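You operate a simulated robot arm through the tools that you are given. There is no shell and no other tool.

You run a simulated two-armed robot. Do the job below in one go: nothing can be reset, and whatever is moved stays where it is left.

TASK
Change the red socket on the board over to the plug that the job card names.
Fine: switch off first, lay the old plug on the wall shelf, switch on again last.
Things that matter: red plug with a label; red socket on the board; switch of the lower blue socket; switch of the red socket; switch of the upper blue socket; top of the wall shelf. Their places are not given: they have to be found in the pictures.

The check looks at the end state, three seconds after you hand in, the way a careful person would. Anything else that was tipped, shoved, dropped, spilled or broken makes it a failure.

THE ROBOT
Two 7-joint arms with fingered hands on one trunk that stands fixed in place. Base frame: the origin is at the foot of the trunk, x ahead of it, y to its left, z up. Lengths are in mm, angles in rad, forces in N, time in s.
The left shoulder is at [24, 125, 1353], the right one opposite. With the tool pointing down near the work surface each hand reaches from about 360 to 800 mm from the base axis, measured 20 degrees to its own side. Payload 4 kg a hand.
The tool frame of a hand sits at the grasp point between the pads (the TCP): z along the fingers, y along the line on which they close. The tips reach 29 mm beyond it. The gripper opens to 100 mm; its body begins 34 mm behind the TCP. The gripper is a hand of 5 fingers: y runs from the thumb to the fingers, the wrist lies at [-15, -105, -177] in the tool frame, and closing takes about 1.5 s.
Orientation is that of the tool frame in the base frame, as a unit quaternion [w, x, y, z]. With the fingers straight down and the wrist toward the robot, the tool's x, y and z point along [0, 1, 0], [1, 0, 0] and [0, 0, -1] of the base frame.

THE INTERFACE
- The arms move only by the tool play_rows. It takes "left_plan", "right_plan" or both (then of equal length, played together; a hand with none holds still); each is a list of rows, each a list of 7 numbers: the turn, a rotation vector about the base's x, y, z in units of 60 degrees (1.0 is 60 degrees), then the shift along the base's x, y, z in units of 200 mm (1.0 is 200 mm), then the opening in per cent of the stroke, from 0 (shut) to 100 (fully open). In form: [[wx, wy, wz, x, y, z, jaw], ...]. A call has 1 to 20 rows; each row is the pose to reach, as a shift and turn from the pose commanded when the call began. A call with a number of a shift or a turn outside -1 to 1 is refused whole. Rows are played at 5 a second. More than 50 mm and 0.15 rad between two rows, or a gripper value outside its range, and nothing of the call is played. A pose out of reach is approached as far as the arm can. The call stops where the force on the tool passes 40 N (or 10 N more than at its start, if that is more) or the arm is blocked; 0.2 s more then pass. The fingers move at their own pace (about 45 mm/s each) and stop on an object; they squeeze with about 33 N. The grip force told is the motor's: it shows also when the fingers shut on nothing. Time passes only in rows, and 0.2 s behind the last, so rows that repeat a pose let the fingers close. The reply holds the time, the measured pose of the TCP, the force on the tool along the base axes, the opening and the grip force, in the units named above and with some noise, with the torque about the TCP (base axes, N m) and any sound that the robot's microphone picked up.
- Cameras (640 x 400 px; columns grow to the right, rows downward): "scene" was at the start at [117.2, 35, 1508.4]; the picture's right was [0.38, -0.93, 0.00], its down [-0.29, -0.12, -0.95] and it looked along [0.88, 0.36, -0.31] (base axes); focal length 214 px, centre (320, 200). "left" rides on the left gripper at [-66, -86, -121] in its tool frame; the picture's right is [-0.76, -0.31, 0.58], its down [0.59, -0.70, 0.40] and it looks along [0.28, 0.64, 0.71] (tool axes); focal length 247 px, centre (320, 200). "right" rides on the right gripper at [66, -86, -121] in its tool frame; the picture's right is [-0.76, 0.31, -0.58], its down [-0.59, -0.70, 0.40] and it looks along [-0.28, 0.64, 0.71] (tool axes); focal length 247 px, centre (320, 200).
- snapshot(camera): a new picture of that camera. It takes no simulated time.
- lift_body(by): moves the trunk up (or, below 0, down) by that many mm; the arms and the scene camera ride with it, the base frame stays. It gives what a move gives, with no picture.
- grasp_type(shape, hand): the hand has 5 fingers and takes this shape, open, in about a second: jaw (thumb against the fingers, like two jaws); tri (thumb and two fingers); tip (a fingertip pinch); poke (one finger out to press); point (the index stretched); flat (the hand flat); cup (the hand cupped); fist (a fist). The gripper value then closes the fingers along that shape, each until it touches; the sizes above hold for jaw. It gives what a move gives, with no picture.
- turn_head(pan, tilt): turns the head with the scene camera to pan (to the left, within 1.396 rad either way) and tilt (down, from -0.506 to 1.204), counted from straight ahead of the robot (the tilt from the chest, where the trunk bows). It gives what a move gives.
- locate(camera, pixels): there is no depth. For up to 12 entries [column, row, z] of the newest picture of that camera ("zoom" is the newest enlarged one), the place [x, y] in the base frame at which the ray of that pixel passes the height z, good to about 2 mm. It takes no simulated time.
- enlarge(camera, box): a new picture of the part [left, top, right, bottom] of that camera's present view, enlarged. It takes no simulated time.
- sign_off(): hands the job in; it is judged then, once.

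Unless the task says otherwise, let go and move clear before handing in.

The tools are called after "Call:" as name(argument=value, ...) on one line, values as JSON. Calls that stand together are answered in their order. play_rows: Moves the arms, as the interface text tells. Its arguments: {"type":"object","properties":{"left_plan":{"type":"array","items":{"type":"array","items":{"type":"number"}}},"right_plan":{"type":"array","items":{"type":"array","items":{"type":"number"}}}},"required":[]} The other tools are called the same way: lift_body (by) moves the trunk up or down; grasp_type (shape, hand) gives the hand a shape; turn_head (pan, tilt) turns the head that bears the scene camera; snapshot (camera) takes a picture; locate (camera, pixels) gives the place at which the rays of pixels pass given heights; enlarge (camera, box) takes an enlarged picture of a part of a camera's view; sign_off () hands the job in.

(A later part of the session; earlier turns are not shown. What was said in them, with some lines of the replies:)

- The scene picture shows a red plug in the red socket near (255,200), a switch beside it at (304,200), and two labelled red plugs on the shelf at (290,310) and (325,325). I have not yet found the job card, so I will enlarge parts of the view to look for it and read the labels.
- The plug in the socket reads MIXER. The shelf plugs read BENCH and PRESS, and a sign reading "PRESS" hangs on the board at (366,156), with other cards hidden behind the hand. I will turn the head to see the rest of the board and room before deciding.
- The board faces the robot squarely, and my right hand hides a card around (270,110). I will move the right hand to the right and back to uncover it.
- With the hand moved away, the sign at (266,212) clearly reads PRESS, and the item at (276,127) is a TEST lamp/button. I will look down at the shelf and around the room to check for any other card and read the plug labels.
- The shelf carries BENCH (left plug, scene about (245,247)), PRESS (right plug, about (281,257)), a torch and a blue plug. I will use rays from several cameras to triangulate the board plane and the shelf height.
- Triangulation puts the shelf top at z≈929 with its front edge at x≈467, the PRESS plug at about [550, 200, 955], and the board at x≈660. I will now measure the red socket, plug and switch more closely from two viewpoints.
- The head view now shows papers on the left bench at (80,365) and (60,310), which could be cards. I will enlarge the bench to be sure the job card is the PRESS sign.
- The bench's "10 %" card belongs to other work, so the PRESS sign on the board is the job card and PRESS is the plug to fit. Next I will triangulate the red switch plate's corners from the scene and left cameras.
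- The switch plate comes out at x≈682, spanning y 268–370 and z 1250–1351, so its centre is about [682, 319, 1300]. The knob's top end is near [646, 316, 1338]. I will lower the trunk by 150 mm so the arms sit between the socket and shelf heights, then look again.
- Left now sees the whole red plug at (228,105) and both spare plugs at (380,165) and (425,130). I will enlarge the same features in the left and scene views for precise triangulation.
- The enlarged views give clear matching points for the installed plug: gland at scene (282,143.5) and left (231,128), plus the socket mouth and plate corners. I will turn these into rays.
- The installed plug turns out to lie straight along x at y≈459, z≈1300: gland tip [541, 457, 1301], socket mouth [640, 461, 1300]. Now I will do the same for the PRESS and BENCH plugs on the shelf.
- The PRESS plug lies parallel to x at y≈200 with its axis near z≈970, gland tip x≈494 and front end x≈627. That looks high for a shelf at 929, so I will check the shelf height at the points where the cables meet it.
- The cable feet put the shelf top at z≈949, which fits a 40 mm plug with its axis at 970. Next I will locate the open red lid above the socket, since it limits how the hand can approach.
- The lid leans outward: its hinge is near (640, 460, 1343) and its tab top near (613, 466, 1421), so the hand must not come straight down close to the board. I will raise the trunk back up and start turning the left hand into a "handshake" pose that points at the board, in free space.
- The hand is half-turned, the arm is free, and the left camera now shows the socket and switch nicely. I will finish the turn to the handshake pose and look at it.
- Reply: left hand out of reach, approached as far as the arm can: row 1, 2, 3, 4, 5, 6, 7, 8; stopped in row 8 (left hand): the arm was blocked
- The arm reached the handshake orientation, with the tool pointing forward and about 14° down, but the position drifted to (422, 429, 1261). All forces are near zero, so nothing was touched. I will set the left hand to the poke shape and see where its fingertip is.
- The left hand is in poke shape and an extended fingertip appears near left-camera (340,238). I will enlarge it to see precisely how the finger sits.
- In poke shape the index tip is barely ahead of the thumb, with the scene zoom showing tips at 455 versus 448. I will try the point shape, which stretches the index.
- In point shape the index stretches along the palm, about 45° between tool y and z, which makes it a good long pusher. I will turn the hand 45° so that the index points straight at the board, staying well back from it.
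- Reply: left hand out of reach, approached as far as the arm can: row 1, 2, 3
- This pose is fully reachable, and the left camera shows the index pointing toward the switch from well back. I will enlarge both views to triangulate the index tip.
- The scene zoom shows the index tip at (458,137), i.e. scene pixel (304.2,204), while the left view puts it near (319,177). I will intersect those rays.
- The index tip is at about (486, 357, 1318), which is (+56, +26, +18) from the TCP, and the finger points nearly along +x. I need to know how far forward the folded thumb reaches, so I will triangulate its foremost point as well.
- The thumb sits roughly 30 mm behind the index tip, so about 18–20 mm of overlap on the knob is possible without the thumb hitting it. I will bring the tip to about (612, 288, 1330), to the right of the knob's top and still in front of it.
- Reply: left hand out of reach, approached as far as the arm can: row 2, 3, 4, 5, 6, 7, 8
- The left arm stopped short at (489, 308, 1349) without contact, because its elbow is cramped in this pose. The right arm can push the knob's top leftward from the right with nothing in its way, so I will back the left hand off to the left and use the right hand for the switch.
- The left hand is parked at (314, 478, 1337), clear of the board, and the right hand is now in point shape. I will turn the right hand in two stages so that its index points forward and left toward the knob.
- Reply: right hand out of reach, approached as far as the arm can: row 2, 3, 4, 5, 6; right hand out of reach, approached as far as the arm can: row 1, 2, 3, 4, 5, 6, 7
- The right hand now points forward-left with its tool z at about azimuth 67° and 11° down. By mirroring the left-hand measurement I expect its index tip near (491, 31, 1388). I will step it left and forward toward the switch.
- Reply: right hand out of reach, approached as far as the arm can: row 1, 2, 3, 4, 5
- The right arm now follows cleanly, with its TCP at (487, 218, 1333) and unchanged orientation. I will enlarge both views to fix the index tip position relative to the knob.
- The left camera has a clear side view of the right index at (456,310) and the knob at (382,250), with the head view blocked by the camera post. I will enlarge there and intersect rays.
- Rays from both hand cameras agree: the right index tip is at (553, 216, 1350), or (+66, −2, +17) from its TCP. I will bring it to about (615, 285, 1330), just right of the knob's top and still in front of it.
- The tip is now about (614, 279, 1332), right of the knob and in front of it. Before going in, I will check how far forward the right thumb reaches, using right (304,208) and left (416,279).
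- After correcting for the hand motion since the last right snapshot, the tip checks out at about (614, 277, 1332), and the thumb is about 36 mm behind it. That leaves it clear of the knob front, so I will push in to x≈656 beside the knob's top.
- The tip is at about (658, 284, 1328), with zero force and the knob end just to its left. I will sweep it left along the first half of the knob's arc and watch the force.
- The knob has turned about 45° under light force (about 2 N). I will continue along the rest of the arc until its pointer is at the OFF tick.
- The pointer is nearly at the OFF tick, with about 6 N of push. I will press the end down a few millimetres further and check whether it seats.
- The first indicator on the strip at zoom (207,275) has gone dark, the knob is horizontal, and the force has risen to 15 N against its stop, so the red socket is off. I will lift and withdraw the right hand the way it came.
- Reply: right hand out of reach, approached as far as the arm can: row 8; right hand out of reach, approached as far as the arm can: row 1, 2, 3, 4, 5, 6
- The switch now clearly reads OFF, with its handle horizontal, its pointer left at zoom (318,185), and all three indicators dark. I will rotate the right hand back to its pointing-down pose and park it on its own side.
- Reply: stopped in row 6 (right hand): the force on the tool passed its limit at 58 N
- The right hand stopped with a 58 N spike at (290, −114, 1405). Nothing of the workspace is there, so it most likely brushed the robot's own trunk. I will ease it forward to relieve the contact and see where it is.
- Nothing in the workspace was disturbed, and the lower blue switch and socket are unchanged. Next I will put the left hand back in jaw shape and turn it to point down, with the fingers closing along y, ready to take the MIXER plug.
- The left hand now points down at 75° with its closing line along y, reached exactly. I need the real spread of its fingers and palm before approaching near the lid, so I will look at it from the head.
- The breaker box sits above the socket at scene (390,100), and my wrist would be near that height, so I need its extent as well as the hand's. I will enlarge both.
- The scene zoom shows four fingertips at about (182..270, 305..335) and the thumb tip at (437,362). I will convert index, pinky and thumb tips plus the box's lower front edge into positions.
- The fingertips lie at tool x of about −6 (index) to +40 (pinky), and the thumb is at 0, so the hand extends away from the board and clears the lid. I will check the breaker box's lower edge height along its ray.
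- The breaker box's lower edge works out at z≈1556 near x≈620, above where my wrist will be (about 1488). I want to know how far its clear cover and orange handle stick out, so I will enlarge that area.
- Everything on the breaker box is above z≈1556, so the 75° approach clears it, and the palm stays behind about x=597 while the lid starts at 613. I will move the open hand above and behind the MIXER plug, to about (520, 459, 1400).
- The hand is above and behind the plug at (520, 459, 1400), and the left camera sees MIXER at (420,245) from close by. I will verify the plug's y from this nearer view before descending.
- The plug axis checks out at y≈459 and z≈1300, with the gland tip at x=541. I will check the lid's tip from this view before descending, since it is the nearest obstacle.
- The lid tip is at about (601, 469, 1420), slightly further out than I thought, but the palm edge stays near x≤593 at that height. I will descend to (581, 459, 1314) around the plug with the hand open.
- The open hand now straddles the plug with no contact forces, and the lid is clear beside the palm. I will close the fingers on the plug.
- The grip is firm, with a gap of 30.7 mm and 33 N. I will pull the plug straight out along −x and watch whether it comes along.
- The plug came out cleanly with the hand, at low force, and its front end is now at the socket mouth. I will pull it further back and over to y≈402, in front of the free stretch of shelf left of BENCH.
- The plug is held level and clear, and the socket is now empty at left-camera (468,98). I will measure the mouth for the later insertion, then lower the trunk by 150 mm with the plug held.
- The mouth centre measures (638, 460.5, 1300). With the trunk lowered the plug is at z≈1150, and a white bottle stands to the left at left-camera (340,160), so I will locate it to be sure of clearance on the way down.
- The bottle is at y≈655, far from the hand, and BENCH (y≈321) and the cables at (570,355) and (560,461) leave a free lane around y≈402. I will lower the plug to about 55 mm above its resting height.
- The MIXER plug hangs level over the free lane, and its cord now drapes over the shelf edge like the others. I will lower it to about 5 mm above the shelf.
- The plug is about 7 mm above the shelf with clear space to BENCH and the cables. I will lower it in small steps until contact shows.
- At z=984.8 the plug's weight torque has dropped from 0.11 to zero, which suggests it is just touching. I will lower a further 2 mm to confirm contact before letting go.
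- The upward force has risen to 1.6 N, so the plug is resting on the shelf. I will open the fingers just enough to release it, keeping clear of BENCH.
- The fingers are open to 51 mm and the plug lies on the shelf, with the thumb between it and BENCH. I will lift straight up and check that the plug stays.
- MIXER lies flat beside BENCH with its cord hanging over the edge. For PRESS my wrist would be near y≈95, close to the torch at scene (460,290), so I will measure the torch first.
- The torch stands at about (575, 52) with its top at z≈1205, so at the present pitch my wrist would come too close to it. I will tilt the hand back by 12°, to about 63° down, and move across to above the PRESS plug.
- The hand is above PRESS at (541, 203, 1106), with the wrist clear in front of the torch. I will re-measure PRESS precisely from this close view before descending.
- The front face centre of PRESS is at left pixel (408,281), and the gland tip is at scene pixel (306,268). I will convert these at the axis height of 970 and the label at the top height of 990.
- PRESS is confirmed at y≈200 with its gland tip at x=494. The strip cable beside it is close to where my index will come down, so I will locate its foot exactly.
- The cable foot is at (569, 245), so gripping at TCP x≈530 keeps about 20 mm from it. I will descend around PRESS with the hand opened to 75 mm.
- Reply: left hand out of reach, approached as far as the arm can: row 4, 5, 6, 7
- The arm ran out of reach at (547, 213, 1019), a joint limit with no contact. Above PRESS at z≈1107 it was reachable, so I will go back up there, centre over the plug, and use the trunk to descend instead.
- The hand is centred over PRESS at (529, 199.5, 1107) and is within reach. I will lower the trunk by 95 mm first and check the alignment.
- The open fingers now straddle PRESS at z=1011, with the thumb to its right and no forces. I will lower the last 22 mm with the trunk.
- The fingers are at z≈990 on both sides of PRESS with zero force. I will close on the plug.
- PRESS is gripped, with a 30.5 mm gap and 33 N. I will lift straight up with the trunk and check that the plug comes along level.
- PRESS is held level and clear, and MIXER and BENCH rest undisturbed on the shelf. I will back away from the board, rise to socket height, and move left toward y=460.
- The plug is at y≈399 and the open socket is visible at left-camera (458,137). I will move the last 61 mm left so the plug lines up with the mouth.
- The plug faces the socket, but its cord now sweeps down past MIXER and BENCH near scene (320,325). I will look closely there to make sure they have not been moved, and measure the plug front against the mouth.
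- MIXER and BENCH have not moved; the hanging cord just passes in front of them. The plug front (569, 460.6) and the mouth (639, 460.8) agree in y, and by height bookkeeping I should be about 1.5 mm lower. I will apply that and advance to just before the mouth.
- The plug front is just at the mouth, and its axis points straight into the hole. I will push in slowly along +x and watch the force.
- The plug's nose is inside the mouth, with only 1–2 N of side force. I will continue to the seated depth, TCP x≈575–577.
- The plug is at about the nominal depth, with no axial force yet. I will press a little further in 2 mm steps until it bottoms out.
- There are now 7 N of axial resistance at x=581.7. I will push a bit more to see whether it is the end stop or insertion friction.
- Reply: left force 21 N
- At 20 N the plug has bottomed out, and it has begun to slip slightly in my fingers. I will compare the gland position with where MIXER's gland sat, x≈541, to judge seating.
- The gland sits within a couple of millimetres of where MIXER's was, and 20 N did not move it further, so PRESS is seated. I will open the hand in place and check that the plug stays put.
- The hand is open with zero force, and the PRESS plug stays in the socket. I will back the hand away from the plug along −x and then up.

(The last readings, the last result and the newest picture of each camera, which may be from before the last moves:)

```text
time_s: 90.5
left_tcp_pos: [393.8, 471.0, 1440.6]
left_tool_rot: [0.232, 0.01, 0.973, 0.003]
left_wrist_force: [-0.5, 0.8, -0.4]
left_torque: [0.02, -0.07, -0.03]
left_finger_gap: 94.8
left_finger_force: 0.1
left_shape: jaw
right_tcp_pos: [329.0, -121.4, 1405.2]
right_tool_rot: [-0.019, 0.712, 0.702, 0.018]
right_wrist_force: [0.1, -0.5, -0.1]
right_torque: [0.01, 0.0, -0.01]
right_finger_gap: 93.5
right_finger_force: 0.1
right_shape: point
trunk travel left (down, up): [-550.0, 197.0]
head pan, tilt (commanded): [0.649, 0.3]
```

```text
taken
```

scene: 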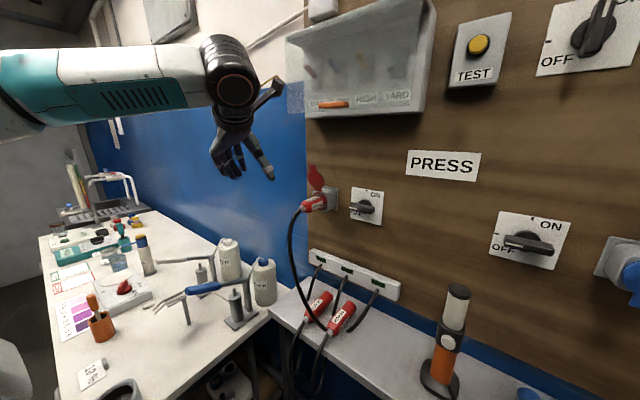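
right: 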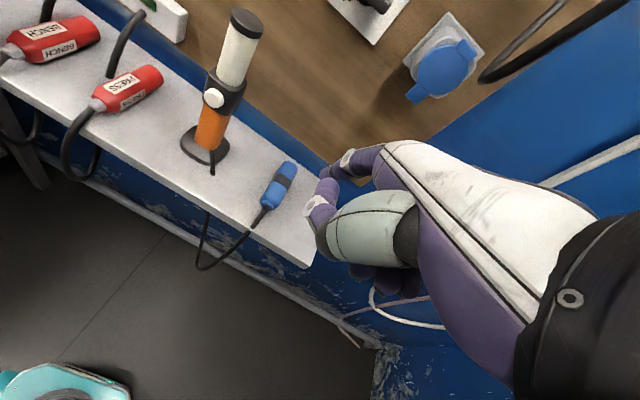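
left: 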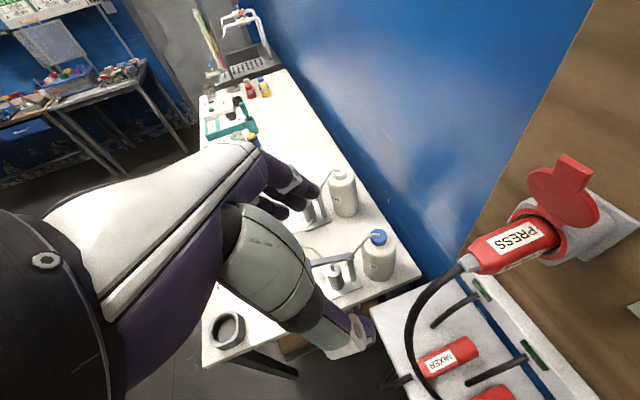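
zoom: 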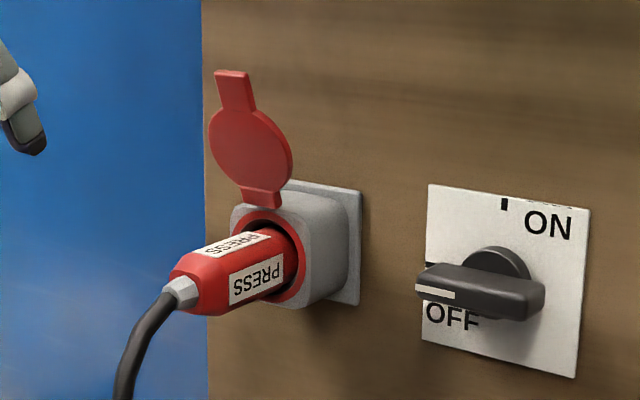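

PRESS sits in the red socket exactly as MIXER did, and the switch still reads OFF. Now I will bring the right hand, still in point shape, back to its pointing pose to turn the switch on.

Call:
play_rows(right_plan=[[0.123, -0.027, -0.027, 0.05, 0.08, -0.01, 0], [0.246, -0.054, -0.054, 0.1, 0.16, -0.02, 0], [0.368, -0.081, -0.081, 0.15, 0.24, -0.04, 0], [0.491, -0.109, -0.109, 0.2, 0.32, -0.06, 0], [0.614, -0.136, -0.136, 0.25, 0.4, -0.08, 0], [0.737, -0.163, -0.163, 0.3, 0.48, -0.1, 0]])

Call:
play_rows(right_plan=[[0.123, -0.027, -0.027, 0.04, 0.08, -0.03, 0], [0.246, -0.054, -0.054, 0.08, 0.16, -0.06, 0], [0.368, -0.081, -0.081, 0.12, 0.24, -0.09, 0], [0.491, -0.109, -0.109, 0.16, 0.32, -0.12, 0], [0.614, -0.136, -0.136, 0.2, 0.4, -0.15, 0], [0.737, -0.163, -0.163, 0.25, 0.5, -0.18, 0], [0.737, -0.163, -0.163, 0.25, 0.5, -0.18, 0]])

Call:
snapshot(camera="scene")

```text
time_s: 91.9
left_tcp_pos: [395.3, 470.0, 1439.7]
left_tool_rot: [0.232, 0.009, 0.973, 0.003]
left_wrist_force: [0.3, -0.7, 0.2]
left_torque: [0.01, 0.0, 0.01]
left_finger_gap: 94.6
left_finger_force: 0.1
left_shape: jaw
right_tcp_pos: [390.2, -27.1, 1384.7]
right_tool_rot: [-0.225, 0.703, 0.581, 0.342]
right_wrist_force: [0.4, 0.5, -0.4]
right_torque: [0.01, 0.01, -0.01]
right_finger_gap: 93.1
right_finger_force: 0.0
right_shape: point
trunk travel left (down, up): [-550.0, 197.0]
head pan, tilt (commanded): [0.649, 0.3]
```

```text
time_s: 93.5
left_tcp_pos: [395.0, 469.9, 1440.0]
left_tool_rot: [0.232, 0.009, 0.973, 0.004]
left_wrist_force: [0.1, -0.6, -0.5]
left_torque: [0.03, 0.0, 0.01]
left_finger_gap: 94.6
left_finger_force: 0.1
left_shape: jaw
right_tcp_pos: [424.9, 38.4, 1362.5]
right_tool_rot: [-0.344, 0.636, 0.446, 0.527]
right_wrist_force: [-0.3, -0.1, 0.3]
right_torque: [0.01, -0.04, 0.01]
right_finger_gap: 93.1
right_finger_force: 0.0
right_shape: point
right hand out of reach, approached as far as the arm can: row 1, 2, 3, 4, 5, 6, 7
trunk travel left (down, up): [-550.0, 197.0]
head pan, tilt (commanded): [0.649, 0.3]
```

```text
taken
```

scene: 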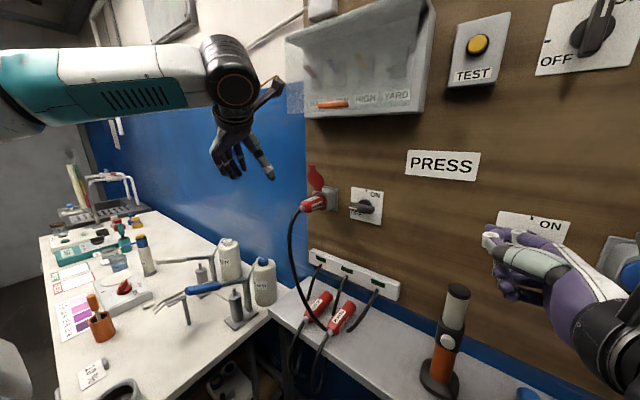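

The right hand is back in the same pointing orientation as before. I will move it left to the staging point near (487, 218, 1338).

Call:
play_rows(right_plan=[[0, 0, 0, 0.06, 0.15, -0.02, 0], [0, 0, 0, 0.12, 0.3, -0.04, 0], [0, 0, 0, 0.18, 0.45, -0.06, 0], [0, 0, 0, 0.24, 0.6, -0.08, 0], [0, 0, 0, 0.3, 0.75, -0.1, 0], [0, 0, 0, 0.31, 0.9, -0.11, 0], [0, 0, 0, 0.31, 0.9, -0.11, 0]])

Call:
snapshot(camera="right")

Call:
snapshot(camera="left")

Call:
enlarge(camera="right", box=[220, 120, 380, 260])

```text
time_s: 95.1
left_tcp_pos: [396.0, 463.1, 1444.1]
left_tool_rot: [0.232, 0.011, 0.973, 0.007]
left_wrist_force: [-0.1, -0.9, -0.4]
left_torque: [0.04, 0.03, 0.02]
left_finger_gap: 94.5
left_finger_force: 0.1
left_shape: jaw
right_tcp_pos: [489.3, 212.2, 1340.9]
right_tool_rot: [-0.345, 0.635, 0.446, 0.528]
right_wrist_force: [-0.5, -1.4, -0.1]
right_torque: [-0.05, 0.0, 0.01]
right_finger_gap: 93.0
right_finger_force: 0.1
right_shape: point
right hand out of reach, approached as far as the arm can: row 1, 2, 3, 4, 5
trunk travel left (down, up): [-550.0, 197.0]
head pan, tilt (commanded): [0.649, 0.3]
```

```text
taken
```

right: 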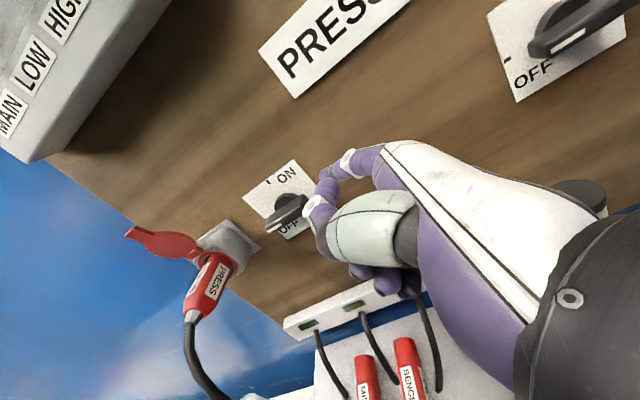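

```text
taken
```

left: 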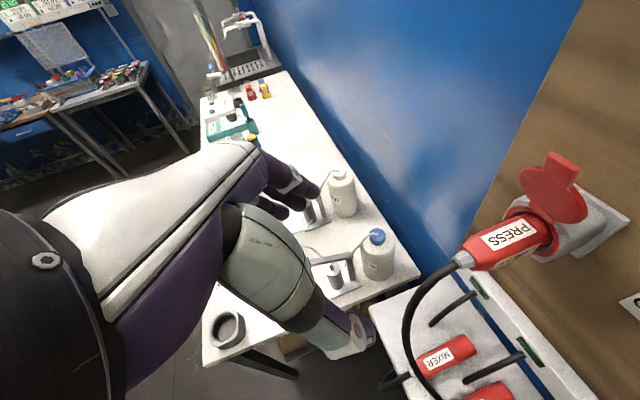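

```text
2.86 times, centred on (300, 190) of right
```

zoom: 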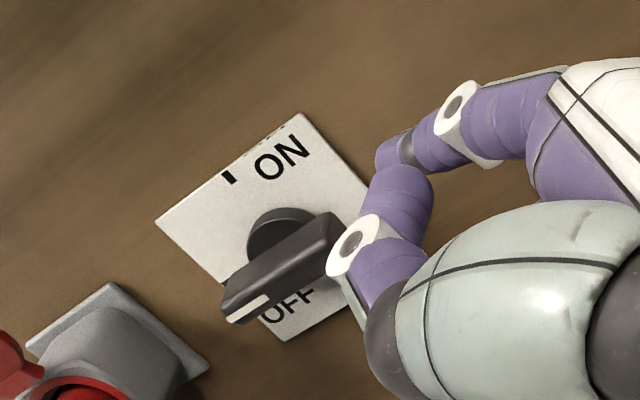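

The right camera shows the knob horizontal, pointer at OFF, and its right end near my finger. I will move the tip to about (615, 290, 1336), in front of and above the knob's right end.

Call:
play_rows(right_plan=[[0, 0, 0, 0.06, 0.08, -0.02, 0], [0, 0, 0, 0.12, 0.16, -0.04, 0], [0, 0, 0, 0.18, 0.24, -0.06, 0], [0, 0, 0, 0.24, 0.32, -0.09, 0], [0, 0, 0, 0.2985, 0.4, -0.11, 0], [0, 0, 0, 0.2985, 0.4, -0.11, 0]])

Call:
snapshot(camera="right")

Call:
enlarge(camera="right", box=[220, 110, 380, 260])

Call:
enlarge(camera="scene", box=[320, 150, 440, 250])

```text
time_s: 96.5
left_tcp_pos: [394.0, 469.2, 1441.4]
left_tool_rot: [0.233, 0.011, 0.973, 0.003]
left_wrist_force: [-0.9, -0.5, 0.2]
left_torque: [0.0, 0.0, 0.04]
left_finger_gap: 94.9
left_finger_force: 0.1
left_shape: jaw
right_tcp_pos: [545.2, 295.8, 1318.3]
right_tool_rot: [-0.344, 0.636, 0.446, 0.528]
right_wrist_force: [-0.5, 0.8, -0.7]
right_torque: [-0.01, 0.01, -0.02]
right_finger_gap: 92.7
right_finger_force: 0.1
right_shape: point
trunk travel left (down, up): [-550.0, 197.0]
head pan, tilt (commanded): [0.649, 0.3]
```

```text
taken
```

right: 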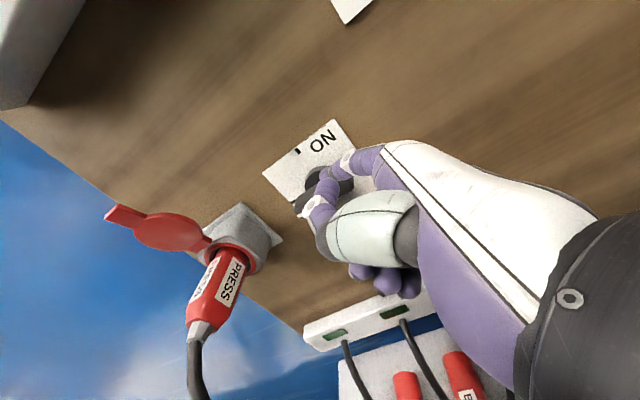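

```text
2.67 times, centred on (300, 185) of right
```

zoom: 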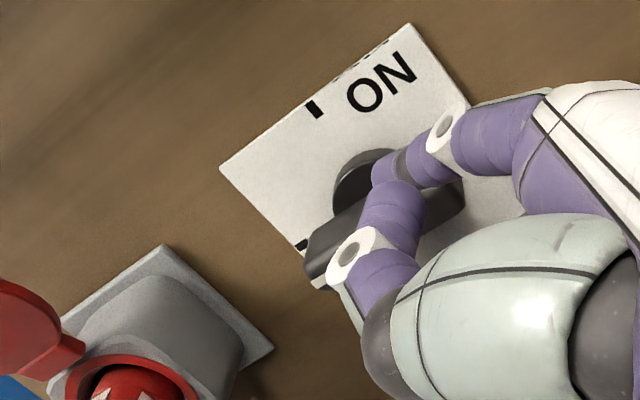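

```text
4.00 times, centred on (380, 200) of scene
```

zoom: 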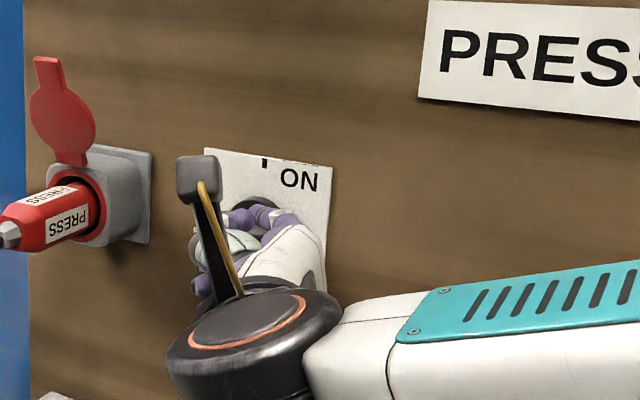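

The tip is estimated at (611, 293, 1335), above and in front of the knob's right half. I will move it in to x≈658 at that height, above the bar.

Call:
play_rows(right_plan=[[0, 0, 0, 0.06, -0.01, 0.0, 0], [0, 0, 0, 0.12, -0.015, 0.0, 0], [0, 0, 0, 0.18, -0.015, 0.0, 0], [0, 0, 0, 0.234, -0.015, -0.01, 0], [0, 0, 0, 0.234, -0.015, -0.01, 0]])

Call:
snapshot(camera="right")

Call:
enlarge(camera="right", box=[240, 120, 400, 260])

```text
time_s: 97.7
left_tcp_pos: [395.7, 471.9, 1441.3]
left_tool_rot: [0.232, 0.01, 0.973, 0.003]
left_wrist_force: [-0.1, -0.3, 0.3]
left_torque: [0.0, 0.0, -0.02]
left_finger_gap: 94.6
left_finger_force: 0.0
left_shape: jaw
right_tcp_pos: [593.7, 296.2, 1316.9]
right_tool_rot: [-0.344, 0.635, 0.447, 0.528]
right_wrist_force: [-0.3, -0.7, 0.2]
right_torque: [-0.01, 0.01, 0.0]
right_finger_gap: 93.2
right_finger_force: 0.0
right_shape: point
trunk travel left (down, up): [-550.0, 197.0]
head pan, tilt (commanded): [0.649, 0.3]
```

```text
taken
```

right: 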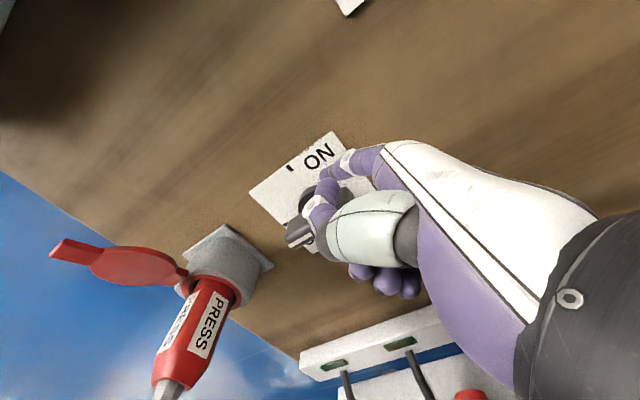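

```text
2.86 times, centred on (320, 190) of right
```

zoom: 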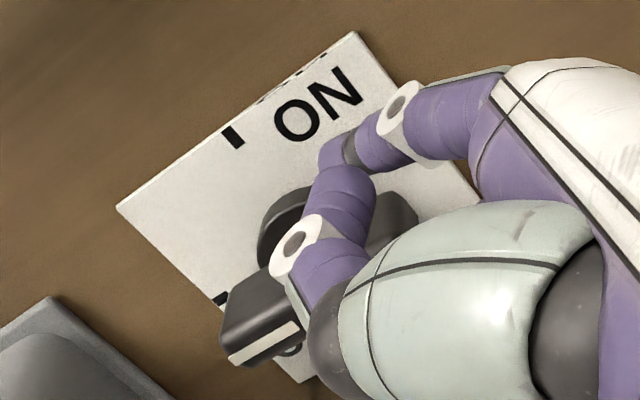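

The tip is at about (660, 293, 1334), right above the knob's right half, with no force. I will press down along the first half of the arc.

Call:
play_rows(right_plan=[[0, 0, 0, 0, -0.005, -0.05, 0], [0, 0, 0, 0, -0.01, -0.09, 0], [0, 0, 0, 0, -0.015, -0.12, 0], [0, 0, 0, 0, -0.021, -0.1485, 0], [0, 0, 0, 0, -0.021, -0.168, 0], [0, 0, 0, 0, -0.021, -0.188, 0], [0, 0, 0, 0, -0.017, -0.207, 0], [0, 0, 0, 0, -0.0115, -0.2265, 0], [0, 0, 0, 0, -0.0115, -0.2265, 0]])

Call:
snapshot(camera="right")

Call:
enlarge(camera="right", box=[240, 100, 400, 240])

Call:
enlarge(camera="scene", box=[320, 150, 440, 250])

```text
time_s: 99.7
left_tcp_pos: [393.7, 470.2, 1442.4]
left_tool_rot: [0.231, 0.01, 0.973, 0.002]
left_wrist_force: [0.6, 0.3, -0.3]
left_torque: [0.01, -0.01, 0.03]
left_finger_gap: 95.0
left_finger_force: 0.2
left_shape: jaw
right_tcp_pos: [593.4, 293.5, 1272.1]
right_tool_rot: [-0.342, 0.638, 0.445, 0.527]
right_wrist_force: [-0.7, 0.7, 0.9]
right_torque: [0.02, -0.07, -0.05]
right_finger_gap: 0.1
right_finger_force: 0.0
right_shape: point
trunk travel left (down, up): [-550.0, 197.0]
head pan, tilt (commanded): [0.649, 0.3]
```

```text
taken
```

right: 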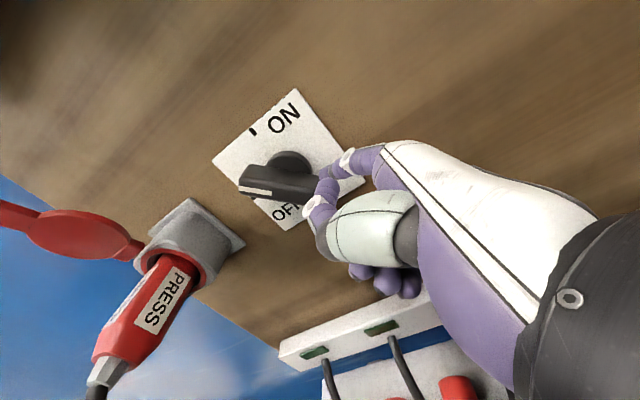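

```text
2.86 times, centred on (320, 170) of right
```

zoom: 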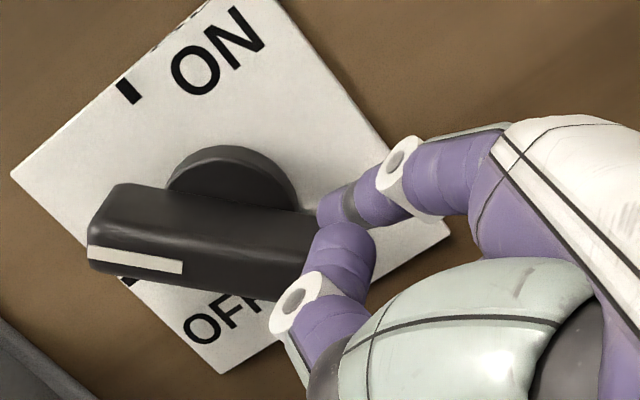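

```text
4.00 times, centred on (380, 200) of scene
```

zoom: 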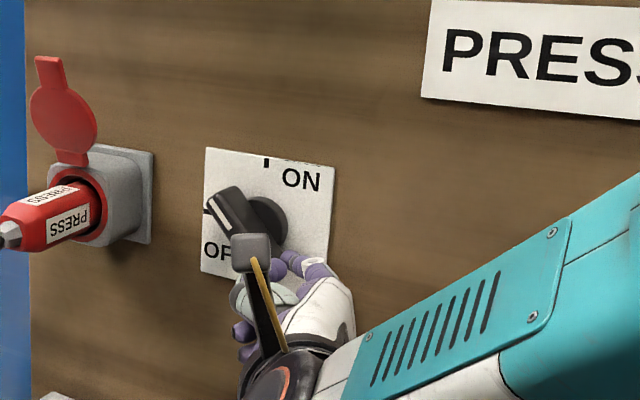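

The knob has turned about halfway, and the scene shows its pointer aiming up-left. I will continue around the arc to bring the pointer to the ON tick.

Call:
play_rows(right_plan=[[0, 0, 0, 0, 0.0095, -0.0175, 0], [0, 0, 0, 0, 0.0195, -0.035, 0], [0, 0, 0, 0, 0.0325, -0.05, 0], [0, 0, 0, 0, 0.047, -0.063, 0], [0, 0, 0, 0, 0.064, -0.075, 0], [0, 0, 0, 0, 0.0815, -0.0835, 0], [0, 0, 0, 0, 0.1, -0.09, 0], [0, 0, 0, 0, 0.1, -0.09, 0]])

Call:
snapshot(camera="right")

Call:
snapshot(camera="scene")

Call:
enlarge(camera="scene", box=[300, 150, 420, 250])

```text
time_s: 101.5
left_tcp_pos: [395.0, 469.7, 1441.3]
left_tool_rot: [0.231, 0.01, 0.973, 0.002]
left_wrist_force: [0.5, 0.5, 0.1]
left_torque: [0.03, 0.01, -0.01]
left_finger_gap: 95.2
left_finger_force: 0.1
left_shape: jaw
right_tcp_pos: [593.2, 312.5, 1254.5]
right_tool_rot: [-0.343, 0.638, 0.445, 0.528]
right_wrist_force: [-1.1, -2.3, 0.4]
right_torque: [-0.01, -0.02, -0.15]
right_finger_gap: 0.0
right_finger_force: 0.0
right_shape: point
right hand out of reach, approached as far as the arm can: row 1, 2, 3, 4
trunk travel left (down, up): [-550.0, 197.0]
head pan, tilt (commanded): [0.649, 0.3]
```

```text
taken
```

right: 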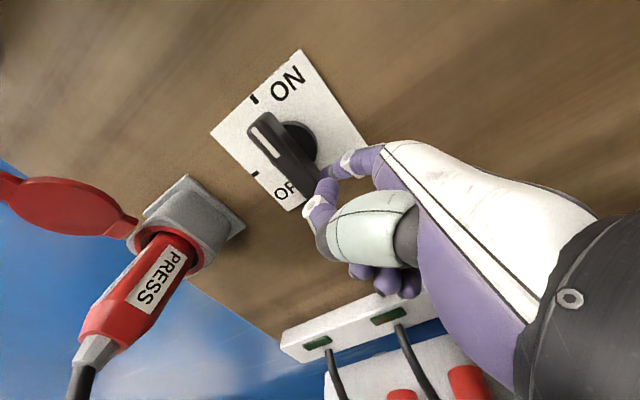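

```text
taken
```

scene: 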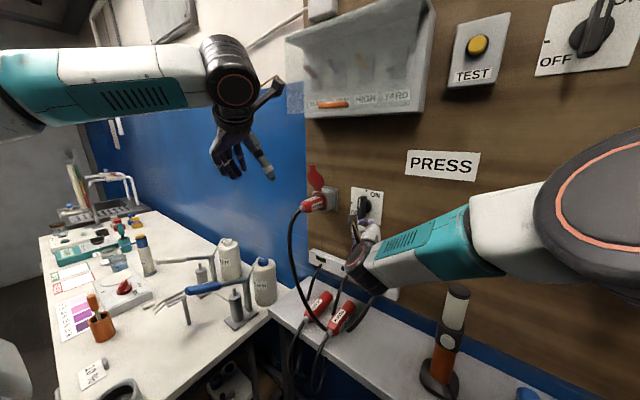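

```text
4.00 times, centred on (360, 200) of scene
```

zoom: 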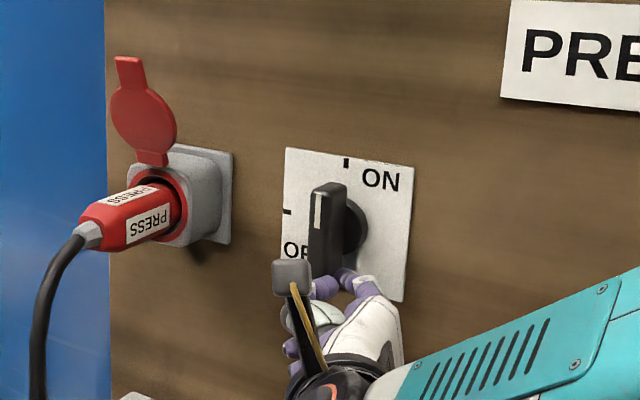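

The knob is nearly vertical with its pointer at ON, under 2 N. I will push its lower end a few millimetres further left to make sure it reaches its stop.

Call:
play_rows(right_plan=[[0, 0, 0, 0, 0.012, 0.0, 0], [0, 0, 0, 0, 0.024, 0.0, 0], [0, 0, 0, 0, 0.032, 0.0, 0], [0, 0, 0, 0, 0.032, 0.0, 0]])

Call:
enlarge(camera="scene", box=[300, 150, 420, 250])

```text
time_s: 102.5
left_tcp_pos: [392.8, 467.4, 1441.9]
left_tool_rot: [0.233, 0.01, 0.972, 0.005]
left_wrist_force: [-0.9, 0.3, 0.3]
left_torque: [-0.03, 0.01, 0.03]
left_finger_gap: 94.7
left_finger_force: 0.0
left_shape: jaw
right_tcp_pos: [594.0, 316.3, 1253.1]
right_tool_rot: [-0.343, 0.637, 0.445, 0.528]
right_wrist_force: [-6.8, -11.8, 0.5]
right_torque: [0.15, -0.16, -0.85]
right_finger_gap: 0.0
right_finger_force: 0.0
right_shape: point
trunk travel left (down, up): [-550.0, 197.0]
head pan, tilt (commanded): [0.649, 0.3]
```

```text
4.00 times, centred on (360, 200) of scene
```

zoom: 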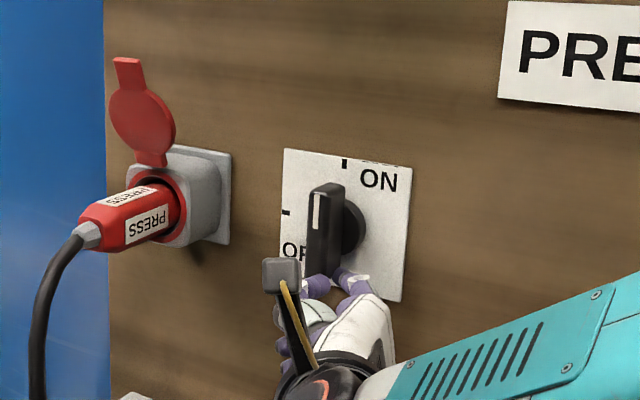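

There are now 12 N against the stop, so the knob is fully at ON. I will ease off to the right, draw the finger back, and check the indicator.

Call:
play_rows(right_plan=[[0, 0, 0, -0.01, -0.05, -0.01, 0], [0, 0, 0, -0.08, -0.09, -0.01, 0], [0, 0, 0, -0.2, -0.12, 0.02, 0], [0, 0, 0, -0.3, -0.2, 0.08, 0], [0, 0, 0, -0.38, -0.36, 0.16, 0], [0, 0, 0, -0.46, -0.52, 0.24, 0], [0, 0, 0, -0.52, -0.66, 0.3, 0]])

Call:
snapshot(camera="scene")

Call:
enlarge(camera="scene", box=[290, 150, 430, 310])

```text
time_s: 104.1
left_tcp_pos: [392.8, 468.6, 1442.5]
left_tool_rot: [0.234, 0.01, 0.972, 0.003]
left_wrist_force: [-0.4, -0.1, -0.1]
left_torque: [0.03, 0.02, 0.03]
left_finger_gap: 94.9
left_finger_force: 0.0
left_shape: jaw
right_tcp_pos: [497.4, 216.5, 1316.5]
right_tool_rot: [-0.35, 0.641, 0.446, 0.518]
right_wrist_force: [-1.3, 0.2, 0.3]
right_torque: [0.02, 0.0, -0.03]
right_finger_gap: 0.0
right_finger_force: 0.0
right_shape: point
right hand out of reach, approached as far as the arm can: row 1, 2, 6, 7
trunk travel left (down, up): [-550.0, 197.0]
head pan, tilt (commanded): [0.649, 0.3]
```

```text
taken
```

scene: 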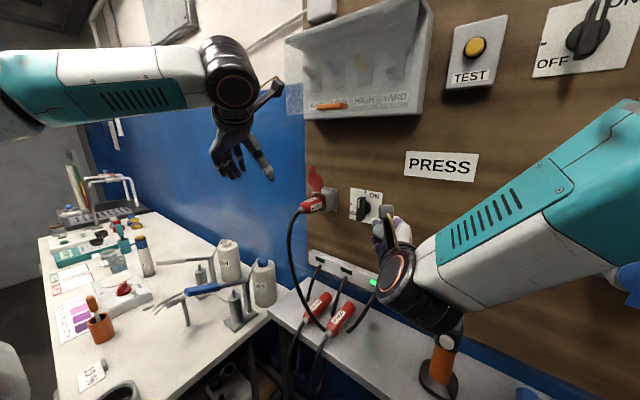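

```text
2.50 times, centred on (360, 230) of scene
```

zoom: 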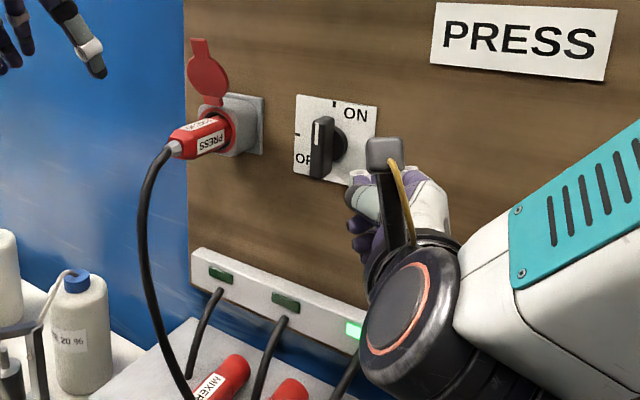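

The third indicator at zoom (353,330) is now lit green, so PRESS is powered through the red socket. I will withdraw the right arm to its own side, as before.

Call:
play_rows(right_plan=[[0, 0, 0, -0.06, -0.1, 0.05, 0], [0, 0, 0, -0.12, -0.2, 0.1, 0], [0, 0, 0, -0.18, -0.3, 0.14, 0], [0, 0, 0, -0.24, -0.4, 0.18, 0]])

Call:
play_rows(right_plan=[[-0.107, 0.023, 0.025, -0.05, -0.1, 0.03, 0], [-0.214, 0.046, 0.05, -0.1, -0.2, 0.06, 0], [-0.321, 0.068, 0.075, -0.15, -0.31, 0.09, 0], [-0.428, 0.091, 0.1, -0.2, -0.42, 0.12, 0], [-0.535, 0.114, 0.126, -0.27, -0.53, 0.14, 0], [-0.643, 0.137, 0.151, -0.33, -0.65, 0.15, 0]])

Call:
play_rows(right_plan=[[-0.107, 0.023, 0.025, -0.02, -0.1, 0.02, 0], [-0.214, 0.046, 0.05, -0.04, -0.2, 0.04, 0], [-0.321, 0.068, 0.075, -0.06, -0.3, 0.06, 0], [-0.428, 0.091, 0.1, -0.09, -0.42, 0.08, 0], [-0.535, 0.114, 0.126, -0.12, -0.53, 0.1, 0], [-0.6, 0.13, 0.14, -0.15, -0.65, 0.1, 0]])

Call:
snapshot(camera="scene")

```text
time_s: 105.1
left_tcp_pos: [394.8, 469.2, 1441.1]
left_tool_rot: [0.232, 0.01, 0.973, 0.004]
left_wrist_force: [0.9, -0.9, -0.2]
left_torque: [0.02, 0.01, 0.02]
left_finger_gap: 94.9
left_finger_force: 0.1
left_shape: jaw
right_tcp_pos: [499.5, 215.4, 1316.5]
right_tool_rot: [-0.35, 0.642, 0.444, 0.519]
right_wrist_force: [0.7, 0.3, 1.0]
right_torque: [0.0, 0.07, -0.02]
right_finger_gap: 0.0
right_finger_force: 0.1
right_shape: point
right hand out of reach, approached as far as the arm can: row 1, 2, 3, 4
trunk travel left (down, up): [-550.0, 197.0]
head pan, tilt (commanded): [0.649, 0.3]
```

```text
time_s: 106.5
left_tcp_pos: [395.1, 468.9, 1442.6]
left_tool_rot: [0.232, 0.011, 0.973, 0.003]
left_wrist_force: [0.3, -0.6, -0.1]
left_torque: [0.0, -0.01, -0.01]
left_finger_gap: 94.9
left_finger_force: 0.1
left_shape: jaw
right_tcp_pos: [434.5, 84.7, 1348.9]
right_tool_rot: [-0.186, 0.712, 0.618, 0.275]
right_wrist_force: [0.6, 0.0, 0.5]
right_torque: [-0.02, 0.02, 0.03]
right_finger_gap: 0.0
right_finger_force: 0.1
right_shape: point
trunk travel left (down, up): [-550.0, 197.0]
head pan, tilt (commanded): [0.649, 0.3]
```

```text
time_s: 107.9
left_tcp_pos: [395.2, 468.0, 1440.4]
left_tool_rot: [0.231, 0.01, 0.973, 0.004]
left_wrist_force: [-0.2, -0.9, 0.3]
left_torque: [0.06, 0.01, 0.01]
left_finger_gap: 94.8
left_finger_force: 0.0
left_shape: jaw
right_tcp_pos: [404.1, -45.5, 1368.7]
right_tool_rot: [-0.017, 0.705, 0.709, 0.009]
right_wrist_force: [0.1, -0.5, -0.1]
right_torque: [0.04, 0.03, 0.03]
right_finger_gap: 0.0
right_finger_force: 0.0
right_shape: point
trunk travel left (down, up): [-550.0, 197.0]
head pan, tilt (commanded): [0.649, 0.3]
```

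```text
taken
```

scene: 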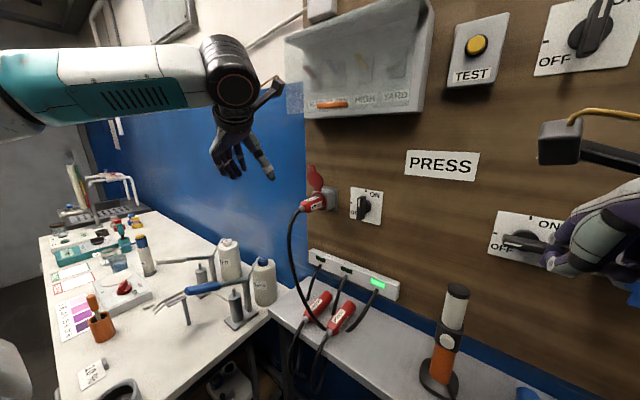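

The third LED stays green and both hands are clear. I will move the right hand a little further back and then take final looks at the shelf, socket and switches.

Call:
play_rows(right_plan=[[0, 0, 0, -0.08, -0.12, 0.05, 0], [0, 0, 0, -0.16, -0.24, 0.1, 0], [0, 0, 0, -0.24, -0.36, 0.15, 0], [0, 0, 0, -0.3, -0.44, 0.15, 0]])

Call:
turn_head(pan=0.3, tilt=0.4)

Call:
snapshot(camera="scene")

Call:
enlarge(camera="scene", box=[140, 100, 300, 320])

Call:
enlarge(camera="scene", box=[290, 80, 500, 340])

Call:
snapshot(camera="right")

```text
time_s: 108.9
left_tcp_pos: [394.2, 469.7, 1441.8]
left_tool_rot: [0.232, 0.01, 0.973, 0.004]
left_wrist_force: [1.2, -0.8, 0.3]
left_torque: [0.01, -0.01, 0.0]
left_finger_gap: 94.8
left_finger_force: 0.1
left_shape: jaw
right_tcp_pos: [344.3, -134.0, 1399.3]
right_tool_rot: [-0.017, 0.705, 0.709, 0.009]
right_wrist_force: [-0.1, 0.3, 0.0]
right_torque: [-0.04, -0.01, -0.01]
right_finger_gap: 0.1
right_finger_force: 0.0
right_shape: point
trunk travel left (down, up): [-550.0, 197.0]
head pan, tilt (commanded): [0.649, 0.3]
```

```text
time_s: 109.8
left_tcp_pos: [394.5, 469.6, 1441.1]
left_tool_rot: [0.232, 0.009, 0.973, 0.003]
left_wrist_force: [-0.6, -0.8, 0.1]
left_torque: [-0.03, -0.02, 0.03]
left_finger_gap: 95.0
left_finger_force: 0.1
left_shape: jaw
right_tcp_pos: [344.4, -132.5, 1397.8]
right_tool_rot: [-0.017, 0.705, 0.709, 0.009]
right_wrist_force: [0.6, -0.9, 0.4]
right_torque: [-0.02, -0.02, 0.02]
right_finger_gap: 0.1
right_finger_force: 0.0
right_shape: point
trunk travel left (down, up): [-550.0, 197.0]
head pan, tilt (commanded): [0.3, 0.4]
```

```text
taken
```

scene: 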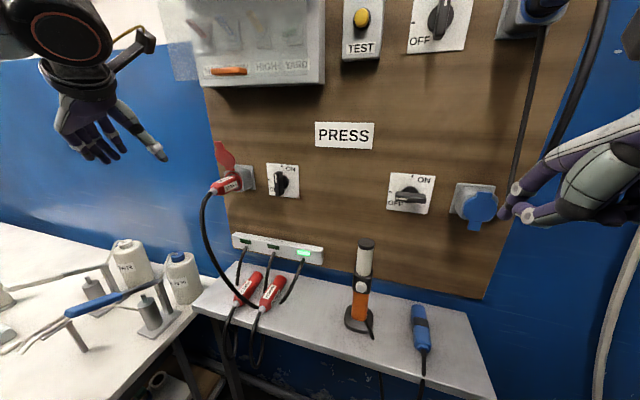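

```text
1.82 times, centred on (220, 210) of scene
```

zoom: 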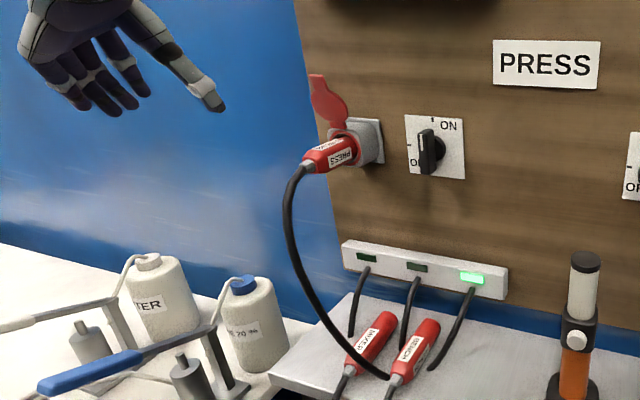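

```text
1.54 times, centred on (395, 210) of scene
```

zoom: 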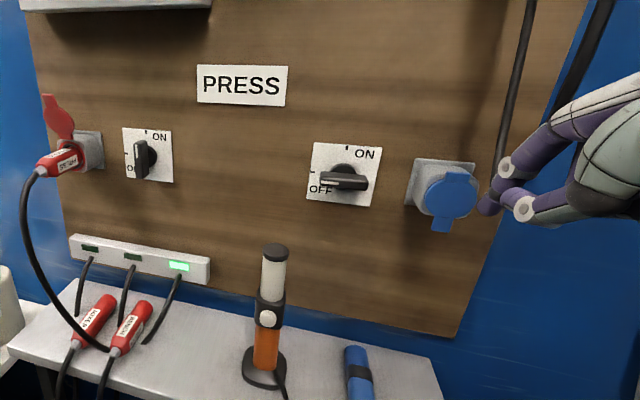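

```text
taken
```

right: 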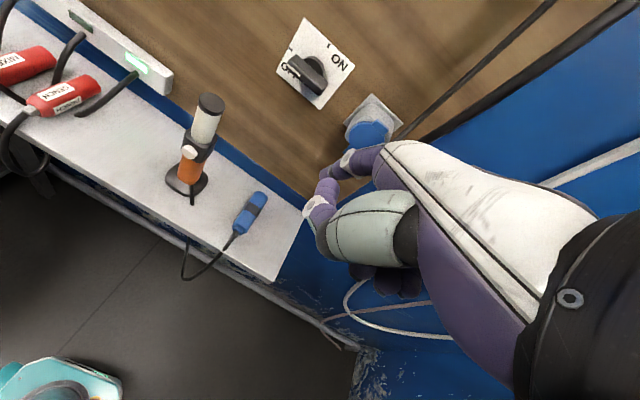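

The lower blue switch still reads OFF with its lid closed, and the torch and blue plug are in place. I will verify MIXER and BENCH numerically on the shelf before handing in.

Call:
enlarge(camera="scene", box=[200, 240, 320, 350])

Call:
enlarge(camera="scene", box=[390, 0, 600, 70])

Call:
locate(camera="scene", pixels=[[262, 307, 970], [282, 277, 970], [236, 302, 970], [259, 273, 970]])

```text
3.64 times, centred on (260, 295) of scene
```

zoom: 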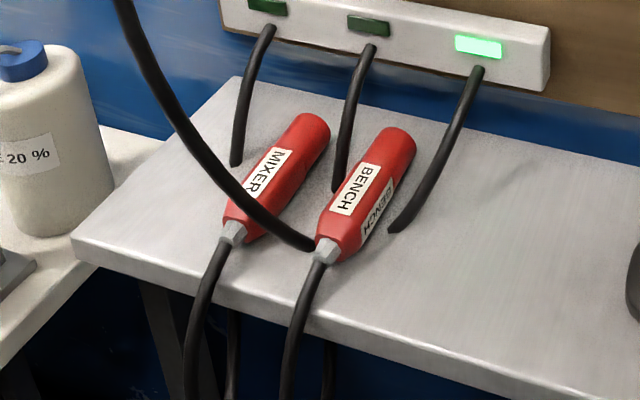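

```text
3.05 times, centred on (495, 35) of scene
```

zoom: 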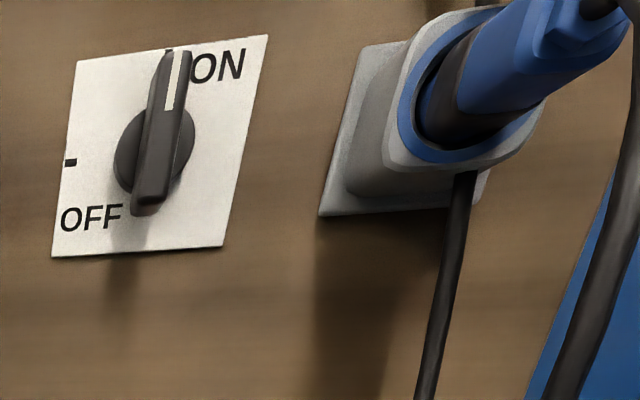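

```text
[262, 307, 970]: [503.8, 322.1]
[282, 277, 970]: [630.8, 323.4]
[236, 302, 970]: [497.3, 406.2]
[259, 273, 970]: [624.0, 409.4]
```

BENCH is still at y≈322 and MIXER lies flat on the shelf at y≈407. The upper blue switch is still ON and the lower blue one still OFF. PRESS is in the red socket, its switch is ON and its indicator is green, and both hands are clear, so I am handing in.

Call:
sign_off()

```text
The job is handed in.
```

The red socket now has the PRESS plug, the one named on the board's job card, and its switch is back on. I handed the job in; the check's result hasn't come back yet.

- **Switching:** I turned the red switch off first. After the change I turned it on again, and PRESS's indicator on the strip lit green.
- **Old plug:** MIXER lies flat on the wall shelf, just left of BENCH.
- **New plug:** PRESS went in until it stopped, at about 20 N, and its cable end sits within a few millimetres of where MIXER's was. Its cord now hangs in front of and across MIXER on the shelf.
- **Everything else:** BENCH has not moved. The torch, the blue plug and both blue switches looked unchanged in the last pictures.
- **One bump:** while parking, the right hand stopped on a 58 N contact. It was well away from the board and shelf, so it was most likely the robot's own body. I saw nothing disturbed.

Both hands are empty and clear of the board and shelf.
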